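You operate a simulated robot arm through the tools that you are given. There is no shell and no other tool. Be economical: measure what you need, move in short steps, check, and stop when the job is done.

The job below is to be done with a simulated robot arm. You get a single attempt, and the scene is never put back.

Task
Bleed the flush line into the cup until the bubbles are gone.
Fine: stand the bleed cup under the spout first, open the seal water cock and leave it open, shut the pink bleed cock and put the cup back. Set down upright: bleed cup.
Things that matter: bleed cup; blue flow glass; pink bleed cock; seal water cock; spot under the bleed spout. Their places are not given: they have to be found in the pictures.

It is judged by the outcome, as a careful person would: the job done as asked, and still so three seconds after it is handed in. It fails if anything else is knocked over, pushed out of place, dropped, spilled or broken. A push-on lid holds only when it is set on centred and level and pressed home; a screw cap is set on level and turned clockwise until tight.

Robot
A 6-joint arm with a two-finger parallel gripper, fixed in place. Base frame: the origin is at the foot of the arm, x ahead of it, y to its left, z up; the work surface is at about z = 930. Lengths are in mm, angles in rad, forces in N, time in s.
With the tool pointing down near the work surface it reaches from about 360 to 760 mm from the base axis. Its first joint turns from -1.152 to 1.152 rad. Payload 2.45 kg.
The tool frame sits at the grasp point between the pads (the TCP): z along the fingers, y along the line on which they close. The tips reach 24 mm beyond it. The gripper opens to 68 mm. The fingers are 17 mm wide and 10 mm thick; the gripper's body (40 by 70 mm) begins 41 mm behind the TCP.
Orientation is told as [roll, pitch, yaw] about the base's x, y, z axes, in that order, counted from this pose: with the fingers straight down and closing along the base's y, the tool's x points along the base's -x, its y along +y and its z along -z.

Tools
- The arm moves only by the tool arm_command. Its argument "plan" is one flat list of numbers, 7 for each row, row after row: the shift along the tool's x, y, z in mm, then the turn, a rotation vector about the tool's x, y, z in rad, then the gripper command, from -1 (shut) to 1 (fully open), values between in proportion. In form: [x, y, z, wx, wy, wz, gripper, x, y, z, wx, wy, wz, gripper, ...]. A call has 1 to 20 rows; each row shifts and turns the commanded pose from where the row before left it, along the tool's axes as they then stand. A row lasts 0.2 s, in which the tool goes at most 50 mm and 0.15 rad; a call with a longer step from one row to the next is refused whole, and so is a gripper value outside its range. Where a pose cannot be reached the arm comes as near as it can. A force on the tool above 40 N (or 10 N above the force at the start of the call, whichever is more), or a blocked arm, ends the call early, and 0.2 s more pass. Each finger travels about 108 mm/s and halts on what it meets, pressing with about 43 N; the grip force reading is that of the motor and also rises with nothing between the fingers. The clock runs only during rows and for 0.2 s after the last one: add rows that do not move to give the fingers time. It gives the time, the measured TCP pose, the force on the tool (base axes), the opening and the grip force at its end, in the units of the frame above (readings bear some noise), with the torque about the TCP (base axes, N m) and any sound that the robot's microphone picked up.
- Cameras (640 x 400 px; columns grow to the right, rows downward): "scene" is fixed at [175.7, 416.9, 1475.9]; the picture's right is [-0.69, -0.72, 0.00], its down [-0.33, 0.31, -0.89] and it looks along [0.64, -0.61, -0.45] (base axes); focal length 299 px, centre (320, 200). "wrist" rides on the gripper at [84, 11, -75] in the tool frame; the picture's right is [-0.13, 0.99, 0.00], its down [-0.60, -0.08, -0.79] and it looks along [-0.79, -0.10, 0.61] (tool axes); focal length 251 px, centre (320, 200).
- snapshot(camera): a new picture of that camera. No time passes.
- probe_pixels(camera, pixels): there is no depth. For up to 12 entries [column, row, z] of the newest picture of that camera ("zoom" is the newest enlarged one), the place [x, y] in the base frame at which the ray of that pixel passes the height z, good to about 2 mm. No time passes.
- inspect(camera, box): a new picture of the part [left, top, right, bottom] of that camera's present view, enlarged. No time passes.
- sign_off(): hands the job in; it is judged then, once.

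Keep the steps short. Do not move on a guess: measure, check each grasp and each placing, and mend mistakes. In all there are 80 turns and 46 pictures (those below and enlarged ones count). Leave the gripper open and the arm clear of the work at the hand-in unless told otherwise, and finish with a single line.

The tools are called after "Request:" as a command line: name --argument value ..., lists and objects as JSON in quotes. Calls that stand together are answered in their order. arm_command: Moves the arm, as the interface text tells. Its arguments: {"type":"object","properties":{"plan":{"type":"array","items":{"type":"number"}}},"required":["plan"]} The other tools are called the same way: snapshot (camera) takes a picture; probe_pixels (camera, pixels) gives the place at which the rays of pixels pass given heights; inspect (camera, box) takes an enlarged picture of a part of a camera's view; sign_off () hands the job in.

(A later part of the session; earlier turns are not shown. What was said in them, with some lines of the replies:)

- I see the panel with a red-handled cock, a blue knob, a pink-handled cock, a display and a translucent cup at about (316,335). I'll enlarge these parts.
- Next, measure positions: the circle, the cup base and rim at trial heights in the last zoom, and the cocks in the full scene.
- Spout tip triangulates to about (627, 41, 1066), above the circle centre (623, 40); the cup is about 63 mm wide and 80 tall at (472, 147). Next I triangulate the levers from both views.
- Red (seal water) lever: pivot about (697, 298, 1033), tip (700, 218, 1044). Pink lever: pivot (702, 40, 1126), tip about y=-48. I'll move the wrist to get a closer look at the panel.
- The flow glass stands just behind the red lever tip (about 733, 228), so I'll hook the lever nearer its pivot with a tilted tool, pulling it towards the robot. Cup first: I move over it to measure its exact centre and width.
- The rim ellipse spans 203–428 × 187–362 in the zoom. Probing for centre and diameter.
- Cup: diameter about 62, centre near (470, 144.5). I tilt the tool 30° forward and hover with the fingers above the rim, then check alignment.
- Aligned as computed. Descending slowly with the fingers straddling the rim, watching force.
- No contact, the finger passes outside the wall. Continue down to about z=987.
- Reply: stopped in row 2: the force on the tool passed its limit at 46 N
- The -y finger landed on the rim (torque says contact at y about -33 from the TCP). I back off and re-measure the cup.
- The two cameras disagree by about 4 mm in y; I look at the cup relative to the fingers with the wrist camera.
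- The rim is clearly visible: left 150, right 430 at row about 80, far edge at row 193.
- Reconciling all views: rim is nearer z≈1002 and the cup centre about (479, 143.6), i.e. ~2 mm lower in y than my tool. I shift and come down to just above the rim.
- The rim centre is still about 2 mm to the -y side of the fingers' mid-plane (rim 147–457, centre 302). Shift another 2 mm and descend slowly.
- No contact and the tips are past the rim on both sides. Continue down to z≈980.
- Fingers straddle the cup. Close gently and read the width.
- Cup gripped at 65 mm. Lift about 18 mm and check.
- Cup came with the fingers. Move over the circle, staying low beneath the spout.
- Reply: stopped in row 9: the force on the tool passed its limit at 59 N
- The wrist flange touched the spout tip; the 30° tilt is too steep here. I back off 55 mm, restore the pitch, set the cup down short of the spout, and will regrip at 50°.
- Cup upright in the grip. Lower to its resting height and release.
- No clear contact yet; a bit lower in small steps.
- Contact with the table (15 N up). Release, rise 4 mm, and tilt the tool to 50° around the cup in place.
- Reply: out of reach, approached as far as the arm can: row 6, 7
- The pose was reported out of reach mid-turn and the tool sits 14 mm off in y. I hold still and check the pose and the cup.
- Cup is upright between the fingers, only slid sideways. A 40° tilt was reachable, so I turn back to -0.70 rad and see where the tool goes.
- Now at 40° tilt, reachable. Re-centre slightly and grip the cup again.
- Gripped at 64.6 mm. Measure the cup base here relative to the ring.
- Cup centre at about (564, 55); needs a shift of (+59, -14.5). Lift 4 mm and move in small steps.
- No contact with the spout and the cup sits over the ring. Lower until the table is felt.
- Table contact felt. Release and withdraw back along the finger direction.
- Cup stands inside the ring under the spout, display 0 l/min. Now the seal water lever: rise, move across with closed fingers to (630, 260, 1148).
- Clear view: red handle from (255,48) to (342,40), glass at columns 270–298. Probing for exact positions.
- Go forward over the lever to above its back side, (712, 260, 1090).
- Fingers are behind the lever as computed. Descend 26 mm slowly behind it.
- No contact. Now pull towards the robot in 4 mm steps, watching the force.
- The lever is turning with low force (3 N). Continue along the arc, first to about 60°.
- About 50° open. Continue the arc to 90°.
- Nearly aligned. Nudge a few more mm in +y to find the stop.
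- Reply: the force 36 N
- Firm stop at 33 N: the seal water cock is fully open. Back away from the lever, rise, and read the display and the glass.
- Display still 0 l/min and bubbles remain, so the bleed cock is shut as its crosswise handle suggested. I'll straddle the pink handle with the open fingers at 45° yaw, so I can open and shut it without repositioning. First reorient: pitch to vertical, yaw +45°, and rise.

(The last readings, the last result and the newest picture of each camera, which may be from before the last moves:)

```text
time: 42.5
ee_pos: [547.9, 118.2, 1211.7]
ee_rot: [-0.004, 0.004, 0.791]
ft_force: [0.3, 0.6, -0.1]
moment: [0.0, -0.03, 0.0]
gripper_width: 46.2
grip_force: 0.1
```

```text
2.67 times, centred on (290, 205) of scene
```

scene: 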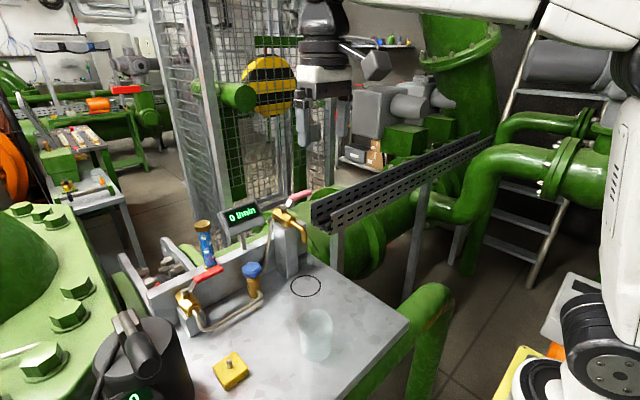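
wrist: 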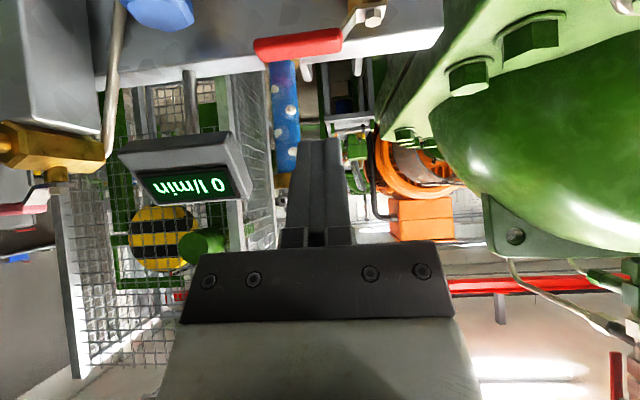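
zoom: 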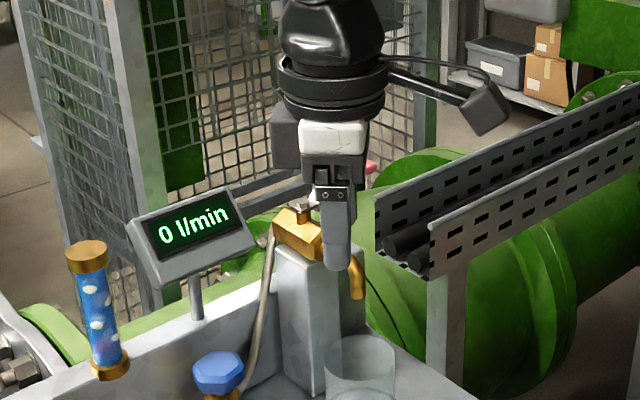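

Good. Move to hover above the pink handle at (702, -12, 1212).

Request:
arm_command --plan '[-3.5, -40.2, 0, 0, 0, 0, 0.35, -3.5, -40.2, 0, 0, 0, 0, 0.35, -3.5, -40.2, 0, 0, 0, 0, 0.35, -3.4, -40.2, 0, 0, 0, 0, 0.35, -3.4, -40.3, 0, 0, 0, 0, 0.35, 0, 0, 0, 0, 0, 0, 0.35]'

Request:
snapshot --camera "wrist"

```text
time: 43.9
ee_pos: [701.8, -9.4, 1211.4]
ee_rot: [-0.003, 0.002, 0.79]
ft_force: [0.7, 1.2, 0.2]
moment: [0.08, 0.04, -0.01]
gripper_width: 45.8
grip_force: 0.0
```

```text
10 pictures are left
```

wrist: 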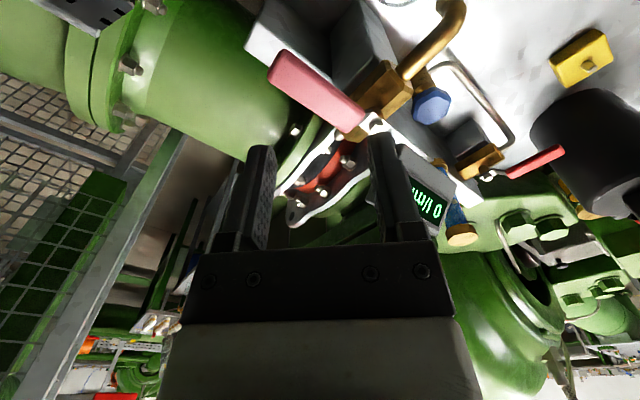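

The handle runs from (275,68) to (360,120) between the finger tips. Probe it.

Request:
probe_pixels --camera "wrist" --pixels '[[276, 68, 1145], [355, 118, 1145], [315, 95, 1145], [300, 104, 1150], [325, 78, 1150], [374, 128, 1126]]'

```text
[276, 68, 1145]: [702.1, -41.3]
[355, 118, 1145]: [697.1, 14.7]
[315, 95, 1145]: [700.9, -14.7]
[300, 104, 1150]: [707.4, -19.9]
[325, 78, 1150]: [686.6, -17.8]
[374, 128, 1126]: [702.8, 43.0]
```

Handle centre x≈700; open the fingers a bit more and descend 54 mm astride it.

Request:
arm_command --plan '[1, 1, 0, 0, 0, 0, 0.65, 0, 0, 10.8, 0, 0, 0, 0.65, 0, 0, 10.8, 0, 0, 0, 0.65, 0, 0, 10.8, 0, 0, 0, 0.65, 0, 0, 10.8, 0, 0, 0, 0.65, 0, 0, 10.8, 0, 0, 0, 0.65, 0, 0, 0, 0, 0, 0, 0.65]'

Request:
snapshot --camera "wrist"

```text
time: 45.5
ee_pos: [702.3, -11.4, 1159.1]
ee_rot: [-0.003, 0.003, 0.79]
ft_force: [0.7, 0.6, -0.9]
moment: [0.02, -0.02, 0.02]
gripper_width: 56.3
grip_force: 0.1
```

```text
9 pictures are left
```

wrist: 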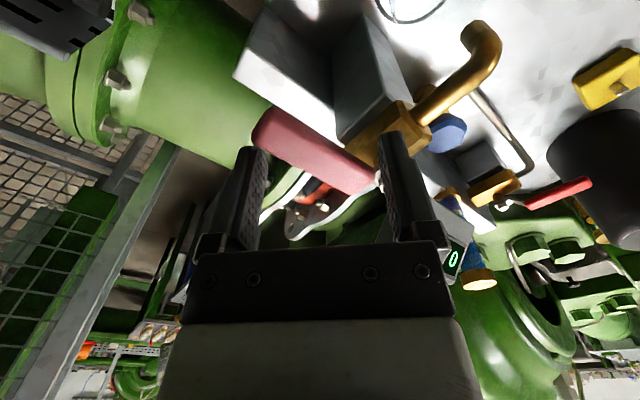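

Fingers straddle the handle. Swing it towards the robot along the arc, first about 45°, watching force.

Request:
arm_command --plan '[5.6, 8.45, 0, 0, 0, 0, 0.65, 5.6, 8.45, 0, 0, 0, 0, 0.65, 2, 9.95, 0, 0, 0, 0, 0.65, 2, 9.95, 0, 0, 0, 0, 0.65]'

Request:
inspect --camera "scene" --box '[180, 170, 360, 310]'

```text
time: 46.5
ee_pos: [663.3, 5.0, 1158.2]
ee_rot: [-0.005, 0.002, 0.79]
ft_force: [0.8, -0.2, 0.4]
moment: [-0.04, 0.01, -0.04]
gripper_width: 57.2
grip_force: 0.4
```

```text
2.86 times, centred on (270, 240) of scene
```

zoom: 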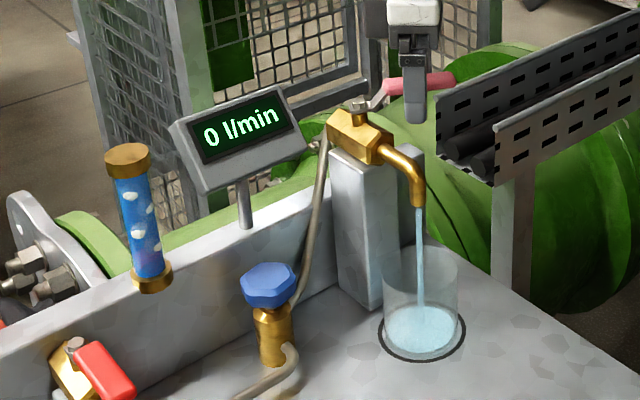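

Water flows neatly into the cup. Hold 1 s and look at the glass and level.

Request:
arm_command --plan '[0, 0, 0, 0, 0, 0, 0.65, 0, 0, 0, 0, 0, 0, 0.65, 0, 0, 0, 0, 0, 0, 0.65, 0, 0, 0, 0, 0, 0, 0.65]'

Request:
inspect --camera "scene" --box '[180, 170, 360, 310]'

```text
time: 47.5
ee_pos: [665.3, 2.2, 1159.2]
ee_rot: [-0.001, 0.003, 0.788]
ft_force: [0.5, -0.7, 0.1]
moment: [0.0, 0.02, -0.02]
gripper_width: 56.1
grip_force: 0.1
```

```text
2.86 times, centred on (270, 240) of scene
```

zoom: 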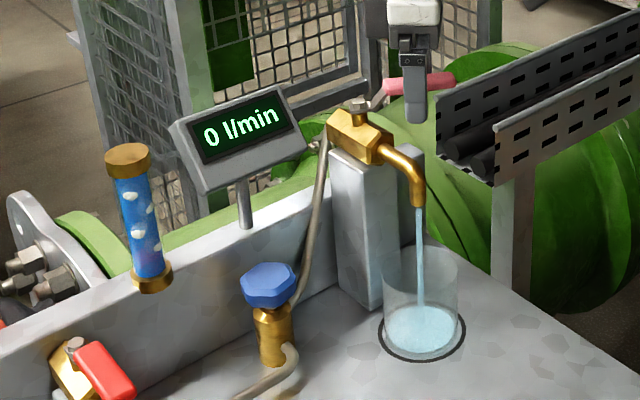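

Level rises slowly, bubbles still there. Open the cock the rest of the way.

Request:
arm_command --plan '[-2, 9.95, 0, 0, 0, 0, 0.65, -2, 9.95, 0, 0, 0, 0, 0.65, -5.6, 8.45, 0, 0, 0, 0, 0.65, -5.6, 8.45, 0, 0, 0, 0, 0.65, -3, 3, 0, 0, 0, 0, 0.65, 0, 0, 0, 0, 0, 0, 0.65]'

Request:
inspect --camera "scene" --box '[180, 170, 360, 310]'

```text
time: 48.9
ee_pos: [650.1, 45.1, 1159.1]
ee_rot: [-0.003, 0.004, 0.789]
ft_force: [-1.4, -3.3, -0.6]
moment: [0.02, 0.02, -0.13]
gripper_width: 57.5
grip_force: 0.7
```

```text
2.86 times, centred on (270, 240) of scene
```

zoom: 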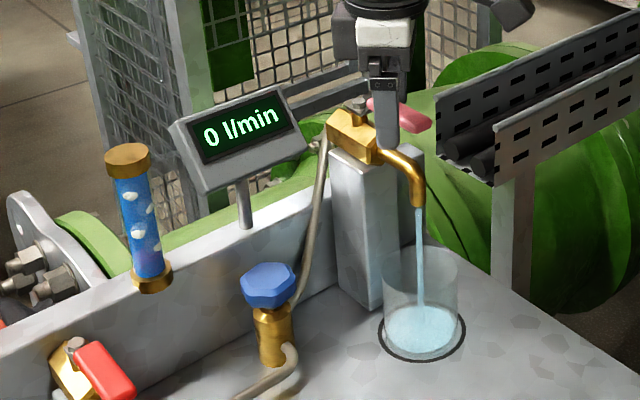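

Fill rate is slow (about 2 mm/s). Wait 4 s and look again.

Request:
arm_command --plan '[0, 0, 0, 0, 0, 0, 0.65, 0, 0, 0, 0, 0, 0, 0.65, 0, 0, 0, 0, 0, 0, 0.65, 0, 0, 0, 0, 0, 0, 0.65, 0, 0, 0, 0, 0, 0, 0.65, 0, 0, 0, 0, 0, 0, 0.65, 0, 0, 0, 0, 0, 0, 0.65, 0, 0, 0, 0, 0, 0, 0.65, 0, 0, 0, 0, 0, 0, 0.65, 0, 0, 0, 0, 0, 0, 0.65, 0, 0, 0, 0, 0, 0, 0.65, 0, 0, 0, 0, 0, 0, 0.65, 0, 0, 0, 0, 0, 0, 0.65, 0, 0, 0, 0, 0, 0, 0.65, 0, 0, 0, 0, 0, 0, 0.65, 0, 0, 0, 0, 0, 0, 0.65, 0, 0, 0, 0, 0, 0, 0.65, 0, 0, 0, 0, 0, 0, 0.65, 0, 0, 0, 0, 0, 0, 0.65]'

Request:
inspect --camera "scene" --box '[180, 170, 360, 310]'

```text
time: 52.9
ee_pos: [649.6, 44.1, 1157.9]
ee_rot: [-0.004, 0.003, 0.79]
ft_force: [0.8, -0.8, 0.1]
moment: [-0.01, 0.0, -0.02]
gripper_width: 57.1
grip_force: 0.9
```

```text
2.86 times, centred on (270, 240) of scene
```

zoom: 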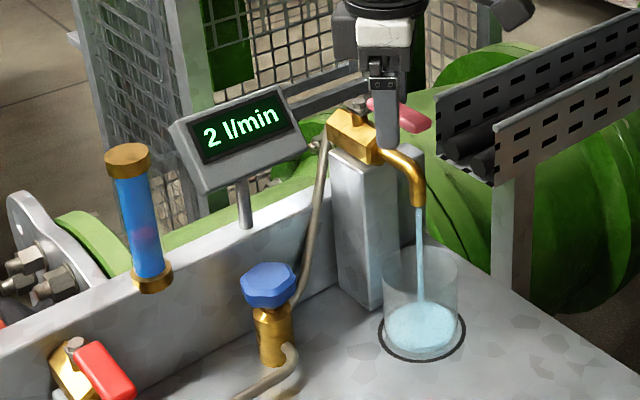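

Bubbles are gone, and the display reads 2 l/min. Now shut the pink cock along the reverse arc.

Request:
arm_command --plan '[2.8, -2.8, 0, 0, 0, 0, 0.65, 5.6, -8.45, 0, 0, 0, 0, 0.65, 5.6, -8.45, 0, 0, 0, 0, 0.65, 2, -9.95, 0, 0, 0, 0, 0.65, 2, -9.95, 0, 0, 0, 0, 0.65, -2, -9.95, 0, 0, 0, 0, 0.65, -2, -9.95, 0, 0, 0, 0, 0.65, -5.6, -8.45, 0, 0, 0, 0, 0.65, -5.6, -8.45, 0, 0, 0, 0, 0.65, -2.1, -2.1, 0, 0, 0, 0, 0.65, -2.1, -2.1, 0, 0, 0, 0, 0.65, -2.1, -2.1, 0, 0, 0, 0, 0.65]'

```text
time: 55.5
ee_pos: [709.1, -13.7, 1158.6]
ee_rot: [0.002, 0.013, 0.788]
ft_force: [-33.3, -13.1, 2.1]
moment: [-0.07, 0.36, 1.23]
gripper_width: 67.3
grip_force: 6.6
```

Firm stop at 33 N: the cock is back at its closed position. Ease off and rise, then check.

Request:
arm_command --plan '[2.8, 2.8, 0, 0, 0, 0, 0.65, 2.1, 2.1, 0, 0, 0, 0, 0.65, 0, 0, -12, 0, 0, 0, 0.65, 0, 0, -25, 0, 0, 0, 0.65, 0, 0, -25, 0, 0, 0, 0.65, 0, 0, 0, 0, 0, 0, 0.65]'

Request:
inspect --camera "scene" --box '[180, 170, 360, 310]'

```text
time: 56.9
ee_pos: [703.0, -10.3, 1220.7]
ee_rot: [-0.004, 0.002, 0.788]
ft_force: [0.3, 0.8, -0.6]
moment: [0.02, 0.02, 0.0]
gripper_width: 56.0
grip_force: 0.1
```

```text
2.86 times, centred on (270, 240) of scene
```

zoom: 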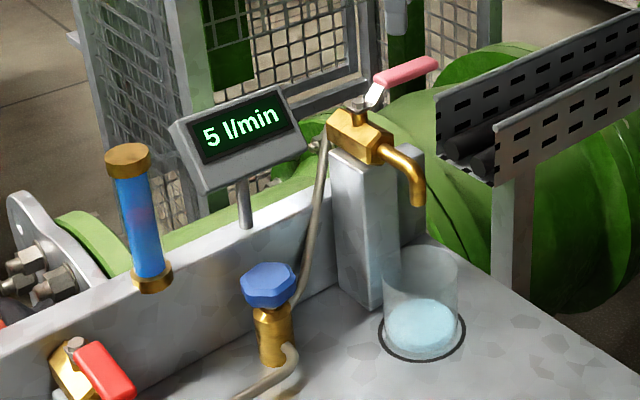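

Pink cock shut, stream stopped, glass clear, line at 5 l/min. Now fetch the cup: retreat, turn back to yaw 0 and pitch -0.70.

Request:
arm_command --plan '[19.1, 37.5, 0, 0, 0, 0, 1, 19.1, 37.5, 0, 0, 0, 0, 1, 19.1, 37.5, 0, 0, 0, 0, 1, 19.1, 37.5, 0, 0, 0, 0, 1, 0, 0, 0, 0, 0, 0.1313, 1, 0, 0, 0, 0, 0, 0.1313, 1, 0, 0, 0, 0, 0, 0.1313, 1, 0, 0, 0, 0, 0, 0.1313, 1, 0, 0, 0, 0, 0, 0.1313, 1, 0, 0, 0, 0, 0, 0.1313, 1, 0, 0, 0, 0, -0.14, 0, 1, 0, 0, 0, 0, -0.14, 0, 1, 0, 0, 0, 0, -0.14, 0, 1, 0, 0, 0, 0, -0.14, 0, 1, 0, 0, 0, 0, -0.14, 0, 1, 0, 0, 0, 0, 0, 0, 1, 0, 0, 0, 0, 0, 0, 1]'

Request:
arm_command --plan '[0, 0, 0, 0, 0, 0, 1]'

```text
time: 60.5
ee_pos: [542.9, 38.6, 1220.6]
ee_rot: [-0.007, -0.702, 0.006]
ft_force: [0.2, -0.4, 0.6]
moment: [0.02, -0.02, -0.02]
gripper_width: 68.2
grip_force: 0.0
```

```text
time: 60.9
ee_pos: [543.2, 40.5, 1220.1]
ee_rot: [-0.006, -0.7, 0.003]
ft_force: [0.9, -0.3, 0.2]
moment: [-0.01, 0.03, 0.0]
gripper_width: 68.0
grip_force: 0.0
```

Lower to the earlier withdrawal point (525, 41.5, 1058) and check the alignment with the cup.

Request:
arm_command --plan '[23.6, 0.4, 22.6, 0, 0, 0, 1, 23.6, 0.4, 22.6, 0, 0, 0, 1, 23.6, 0.4, 22.6, 0, 0, 0, 1, 23.6, 0.4, 22.6, 0, 0, 0, 1, 23.6, 0.3, 22.6, 0, 0, 0, 1, 0, 0, 0, 0, 0, 0, 1, 0, 0, 0, 0, 0, 0, 1]'

Request:
arm_command --plan '[0, 0, 0, 0, 0, 0, 1]'

Request:
inspect --camera "wrist" --box '[200, 30, 440, 210]'

```text
time: 62.5
ee_pos: [527.9, 38.0, 1071.9]
ee_rot: [-0.016, -0.699, 0.007]
ft_force: [-0.2, -0.1, 0.8]
moment: [-0.02, 0.0, -0.02]
gripper_width: 67.9
grip_force: 0.2
out of reach, approached as far as the arm can: row 4, 5
```

```text
time: 62.9
ee_pos: [527.9, 37.9, 1072.4]
ee_rot: [-0.014, -0.699, 0.006]
ft_force: [0.8, -0.6, 0.2]
moment: [-0.02, -0.03, 0.0]
gripper_width: 68.0
grip_force: 0.0
```

```text
2.22 times, centred on (320, 120) of wrist
```

zoom: 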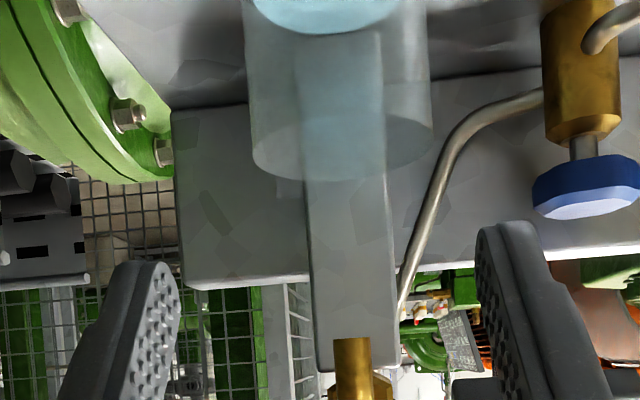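

The reach limit bites a little here; the cup reads as ~4 mm to +y of the tool. Move forward-down to (549, 41.8, 1040), which lies on the former path.

Request:
arm_command --plan '[1.5, 1.3, 12.7, 0, 0, 0, 1, 1.5, 1.3, 12.7, 0, 0, 0, 1, 1.5, 1.2, 12.7, 0, 0, 0, 1, 0, 0, 0, 0, 0, 0, 1]'

Request:
arm_command --plan '[0, 0, 0, 0, 0, 0, 1]'

```text
time: 63.9
ee_pos: [548.5, 43.2, 1040.4]
ee_rot: [-0.008, -0.702, 0.005]
ft_force: [0.2, -0.7, -0.1]
moment: [0.0, -0.01, 0.01]
gripper_width: 68.0
grip_force: 0.1
```

```text
time: 64.3
ee_pos: [548.4, 43.9, 1040.1]
ee_rot: [-0.007, -0.7, 0.006]
ft_force: [-0.4, 0.0, 0.8]
moment: [-0.01, 0.0, -0.02]
gripper_width: 67.9
grip_force: 0.0
```

Reachable. Take one wrist view to fine-align laterally before entering.

Request:
inspect --camera "wrist" --box '[200, 20, 440, 200]'

```text
2.22 times, centred on (320, 110) of wrist
```

zoom: 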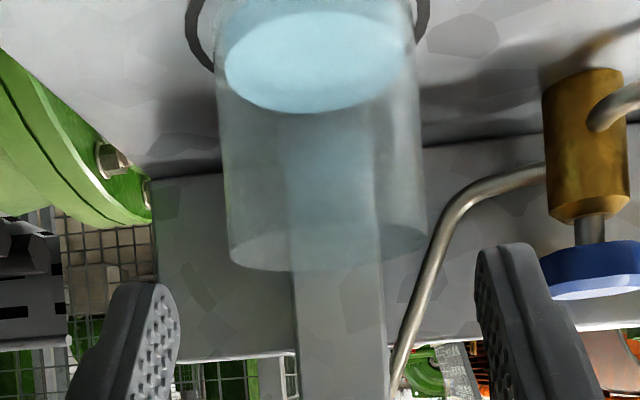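

Cup centre is about 1.3 mm to -y of the tool. Correct and slide in along the old path.

Request:
arm_command --plan '[0, -1.3, 0, 0, 0, 0, 1, -4, 0, 15, 0, 0, 0, 1, -4, 0, 15, 0, 0, 0, 1, -3.7, 0, 12, 0, 0, 0, 1, -2, 0, 12, 0, 0, 0, 1, 0, 0, 0, 0, 0, 0, 1]'

Request:
arm_command --plan '[0, 0, 11, 0, 0, 0, 1, 0, 0, 11, 0, 0, 0, 1, 0, 0, 11, 0, 0, 0, 1, 0, 0, 0, 0, 0, 0, 1]'

```text
time: 65.7
ee_pos: [594.7, 40.6, 1007.9]
ee_rot: [-0.007, -0.701, 0.007]
ft_force: [-0.6, 0.0, -0.2]
moment: [0.02, 0.01, -0.02]
gripper_width: 67.9
grip_force: 0.2
```

```text
time: 66.7
ee_pos: [614.1, 41.4, 981.0]
ee_rot: [-0.007, -0.7, 0.006]
ft_force: [0.2, -0.2, -0.3]
moment: [-0.01, -0.02, 0.01]
gripper_width: 68.0
grip_force: 0.2
```

No contact on entry. Grip the cup.

Request:
arm_command --plan '[0, 0, 0, 0, 0, 0, 0.7, 0, 0, 0, 0, 0, 0, 0.7, 0, 0, 0, 0, 0, 0, 0.7]'

```text
time: 67.5
ee_pos: [614.9, 40.6, 982.0]
ee_rot: [-0.008, -0.7, 0.005]
ft_force: [0.4, 0.6, 0.0]
moment: [0.03, -0.01, -0.03]
gripper_width: 64.7
grip_force: 42.8
```

Gripped at 64.7 mm. Lift 5 mm gently and carry it slowly out from under the spout to about (540, 100).

Request:
arm_command --plan '[-1.6, 0, -1.9, 0, 0, 0, 0.7, -1.6, 0, -1.9, 0, 0, 0, 0.7, 2.4, 1.5, -2, 0, 0, 0, 0.7, 4, 3.5, -3.4, 0, 0, 0, 0.7, 5, 5, -4.2, 0, 0, 0, 0.7, 5, 5.5, -4.2, 0, 0, 0, 0.7, 5, 5.5, -4.2, 0, 0, 0, 0.7, 5, 5.5, -4.2, 0, 0, 0, 0.7, 5, 5.5, -4.2, 0, 0, 0, 0.7, 5, 5.5, -4.2, 0, 0, 0, 0.7, 5, 5.5, -4.2, 0, 0, 0, 0.7, 5, 5.5, -4.2, 0, 0, 0, 0.7, 5, 5, -4.2, 0, 0, 0, 0.7, 4, 4, -3.4, 0, 0, 0, 0.7, 2, 2, -1.7, 0, 0, 0, 0.7, 0, 0, 0, 0, 0, 0, 0.7]'

```text
time: 70.9
ee_pos: [540.1, 100.7, 987.5]
ee_rot: [-0.006, -0.7, 0.005]
ft_force: [-0.5, 0.8, 0.8]
moment: [0.0, -0.02, 0.05]
gripper_width: 64.7
grip_force: 43.0
```

Good. Set it down here to regrip at 30° (the reach limit nearer the base needs that). Lower to the table.

Request:
arm_command --plan '[1.3, 0, 1.5, 0, 0, 0, 0.7, 1.2, 0, 1.4, 0, 0, 0, 0.7, 0.5, 0, 0.6, 0, 0, 0, 0.7, 0, 0, 0, 0, 0, 0, 0.7]'

Request:
arm_command --plan '[0.4, 0, 0.5, 0, 0, 0, 0.7, 0, 0, 0, 0, 0, 0, 0.7]'

```text
time: 71.9
ee_pos: [540.2, 99.8, 983.2]
ee_rot: [-0.007, -0.7, 0.006]
ft_force: [-0.4, 0.4, -0.6]
moment: [0.0, -0.02, -0.01]
gripper_width: 64.5
grip_force: 43.2
```

```text
time: 72.5
ee_pos: [540.3, 100.3, 981.6]
ee_rot: [-0.007, -0.703, 0.006]
ft_force: [-0.6, -1.2, 4.4]
moment: [0.08, 0.03, 0.01]
gripper_width: 64.7
grip_force: 42.6
```

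Contact begins (4 N up). Release, rotate in place to -0.524, and regrip.

Request:
arm_command --plan '[0, 0, 0, 0, 0, 0, 1, 0, 0, 0, 0, 0, 0, 1, 0, 0, 0, 0, 0.044, 0, 1, 0, 0, 0, 0, 0.044, 0, 1, 0, 0, 0, 0, 0.044, 0, 1, 0, 0, 0, 0, 0.044, 0, 1, 0, 0, 0, 0, 0, 0, 1, 0, 0, 0, 0, 0, 0, 0.7, 0, 0, 0, 0, 0, 0, 0.7, 0, 0, 0, 0, 0, 0, 0.7]'

```text
time: 74.7
ee_pos: [539.6, 101.1, 981.5]
ee_rot: [-0.008, -0.524, 0.003]
ft_force: [0.2, 0.9, 0.8]
moment: [0.06, 0.03, 0.01]
gripper_width: 64.7
grip_force: 42.8
```

Regripped. Lift 5 mm and carry slowly to the original place (TCP 467, 143).

Request:
arm_command --plan '[-1.3, 0, -2.2, 0, 0, 0, 0.7, -1.2, 0, -2.1, 0, 0, 0, 0.7, 2.4, 1.6, -1.4, 0, 0, 0, 0.7, 4.8, 3.3, -2.8, 0, 0, 0, 0.7, 6.04, 4.09, -3.48, 0, 0, 0, 0.7, 6.04, 4.09, -3.48, 0, 0, 0, 0.7, 6.04, 4.09, -3.48, 0, 0, 0, 0.7, 6.04, 4.09, -3.48, 0, 0, 0, 0.7, 6.04, 4.09, -3.48, 0, 0, 0, 0.7, 6.04, 4.09, -3.48, 0, 0, 0, 0.7, 6.04, 4.09, -3.48, 0, 0, 0, 0.7, 6.04, 4.09, -3.48, 0, 0, 0, 0.7, 4.8, 3.3, -2.8, 0, 0, 0, 0.7, 2.4, 1.6, -1.4, 0, 0, 0, 0.7, 0, 0, 0, 0, 0, 0, 0.7]'

```text
time: 77.9
ee_pos: [468.4, 143.4, 987.2]
ee_rot: [-0.006, -0.524, 0.003]
ft_force: [-0.2, 0.1, -1.1]
moment: [0.02, -0.02, -0.01]
gripper_width: 64.5
grip_force: 43.4
```

There. Lower to the table in small steps.

Request:
arm_command --plan '[0.9, 0, 1.5, 0, 0, 0, 0.7, 0.9, 0, 1.5, 0, 0, 0, 0.7, 0.4, 0, 0.7, 0, 0, 0, 0.7, 0, 0, 0, 0, 0, 0, 0.7]'

Request:
arm_command --plan '[0.3, 0, 0.6, 0, 0, 0, 0.7, 0, 0, 0, 0, 0, 0, 0.7]'

```text
time: 78.9
ee_pos: [467.0, 143.0, 981.4]
ee_rot: [-0.005, -0.525, 0.004]
ft_force: [0.9, 0.0, 0.0]
moment: [0.02, 0.02, 0.0]
gripper_width: 64.4
grip_force: 43.1
```

```text
time: 79.5
ee_pos: [467.4, 141.8, 981.5]
ee_rot: [-0.004, -0.526, 0.006]
ft_force: [-2.9, -0.2, 7.3]
moment: [0.26, 0.14, 0.1]
gripper_width: 64.5
grip_force: 42.9
```

Table contact felt. Release and withdraw back and up.

Request:
arm_command --plan '[0, 0, 0, 0, 0, 0, 1, 0, 0, 0, 0, 0, 0, 1, 0, 0, -6, 0, 0, 0, 1, 0, 0, -10, 0, 0, 0, 1, 0, 0, -12, 0, 0, 0, 1, 0, 0, -15, 0, 0, 0, 1, 0, 0, -20, 0, 0, 0, 1, -10, 0, -30, 0, 0, 0, 1, -20, 0, -35, 0, 0, 0, 1, -20, 0, -35, 0, 0, 0, 1, -20, 0, -35, 0, 0, 0, 1, 0, 0, 0, 0, 0, 0, 1]'

Request:
snapshot --camera "scene"

```text
time: 82.1
ee_pos: [428.0, 144.4, 1188.0]
ee_rot: [-0.005, -0.524, 0.003]
ft_force: [-0.4, -0.6, -0.6]
moment: [-0.01, 0.04, 0.01]
gripper_width: 67.9
grip_force: 0.0
```

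```text
1 pictures are left
```

scene: 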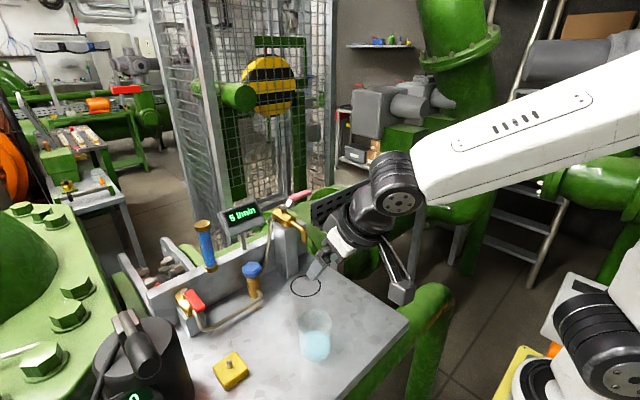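

The cup stands upright at its original place (about pixel (315,335)) with its water. The seal water cock is open at 5 l/min, the pink cock is shut, the glass is clear, and the arm is clear with the gripper open. Handing in.

Request:
sign_off

```text
The job is handed in.
```

The line was bled into the cup until the glass ran clear; the seal water cock is left open (5 l/min), the pink bleed cock is shut, and the cup is back upright in its place.
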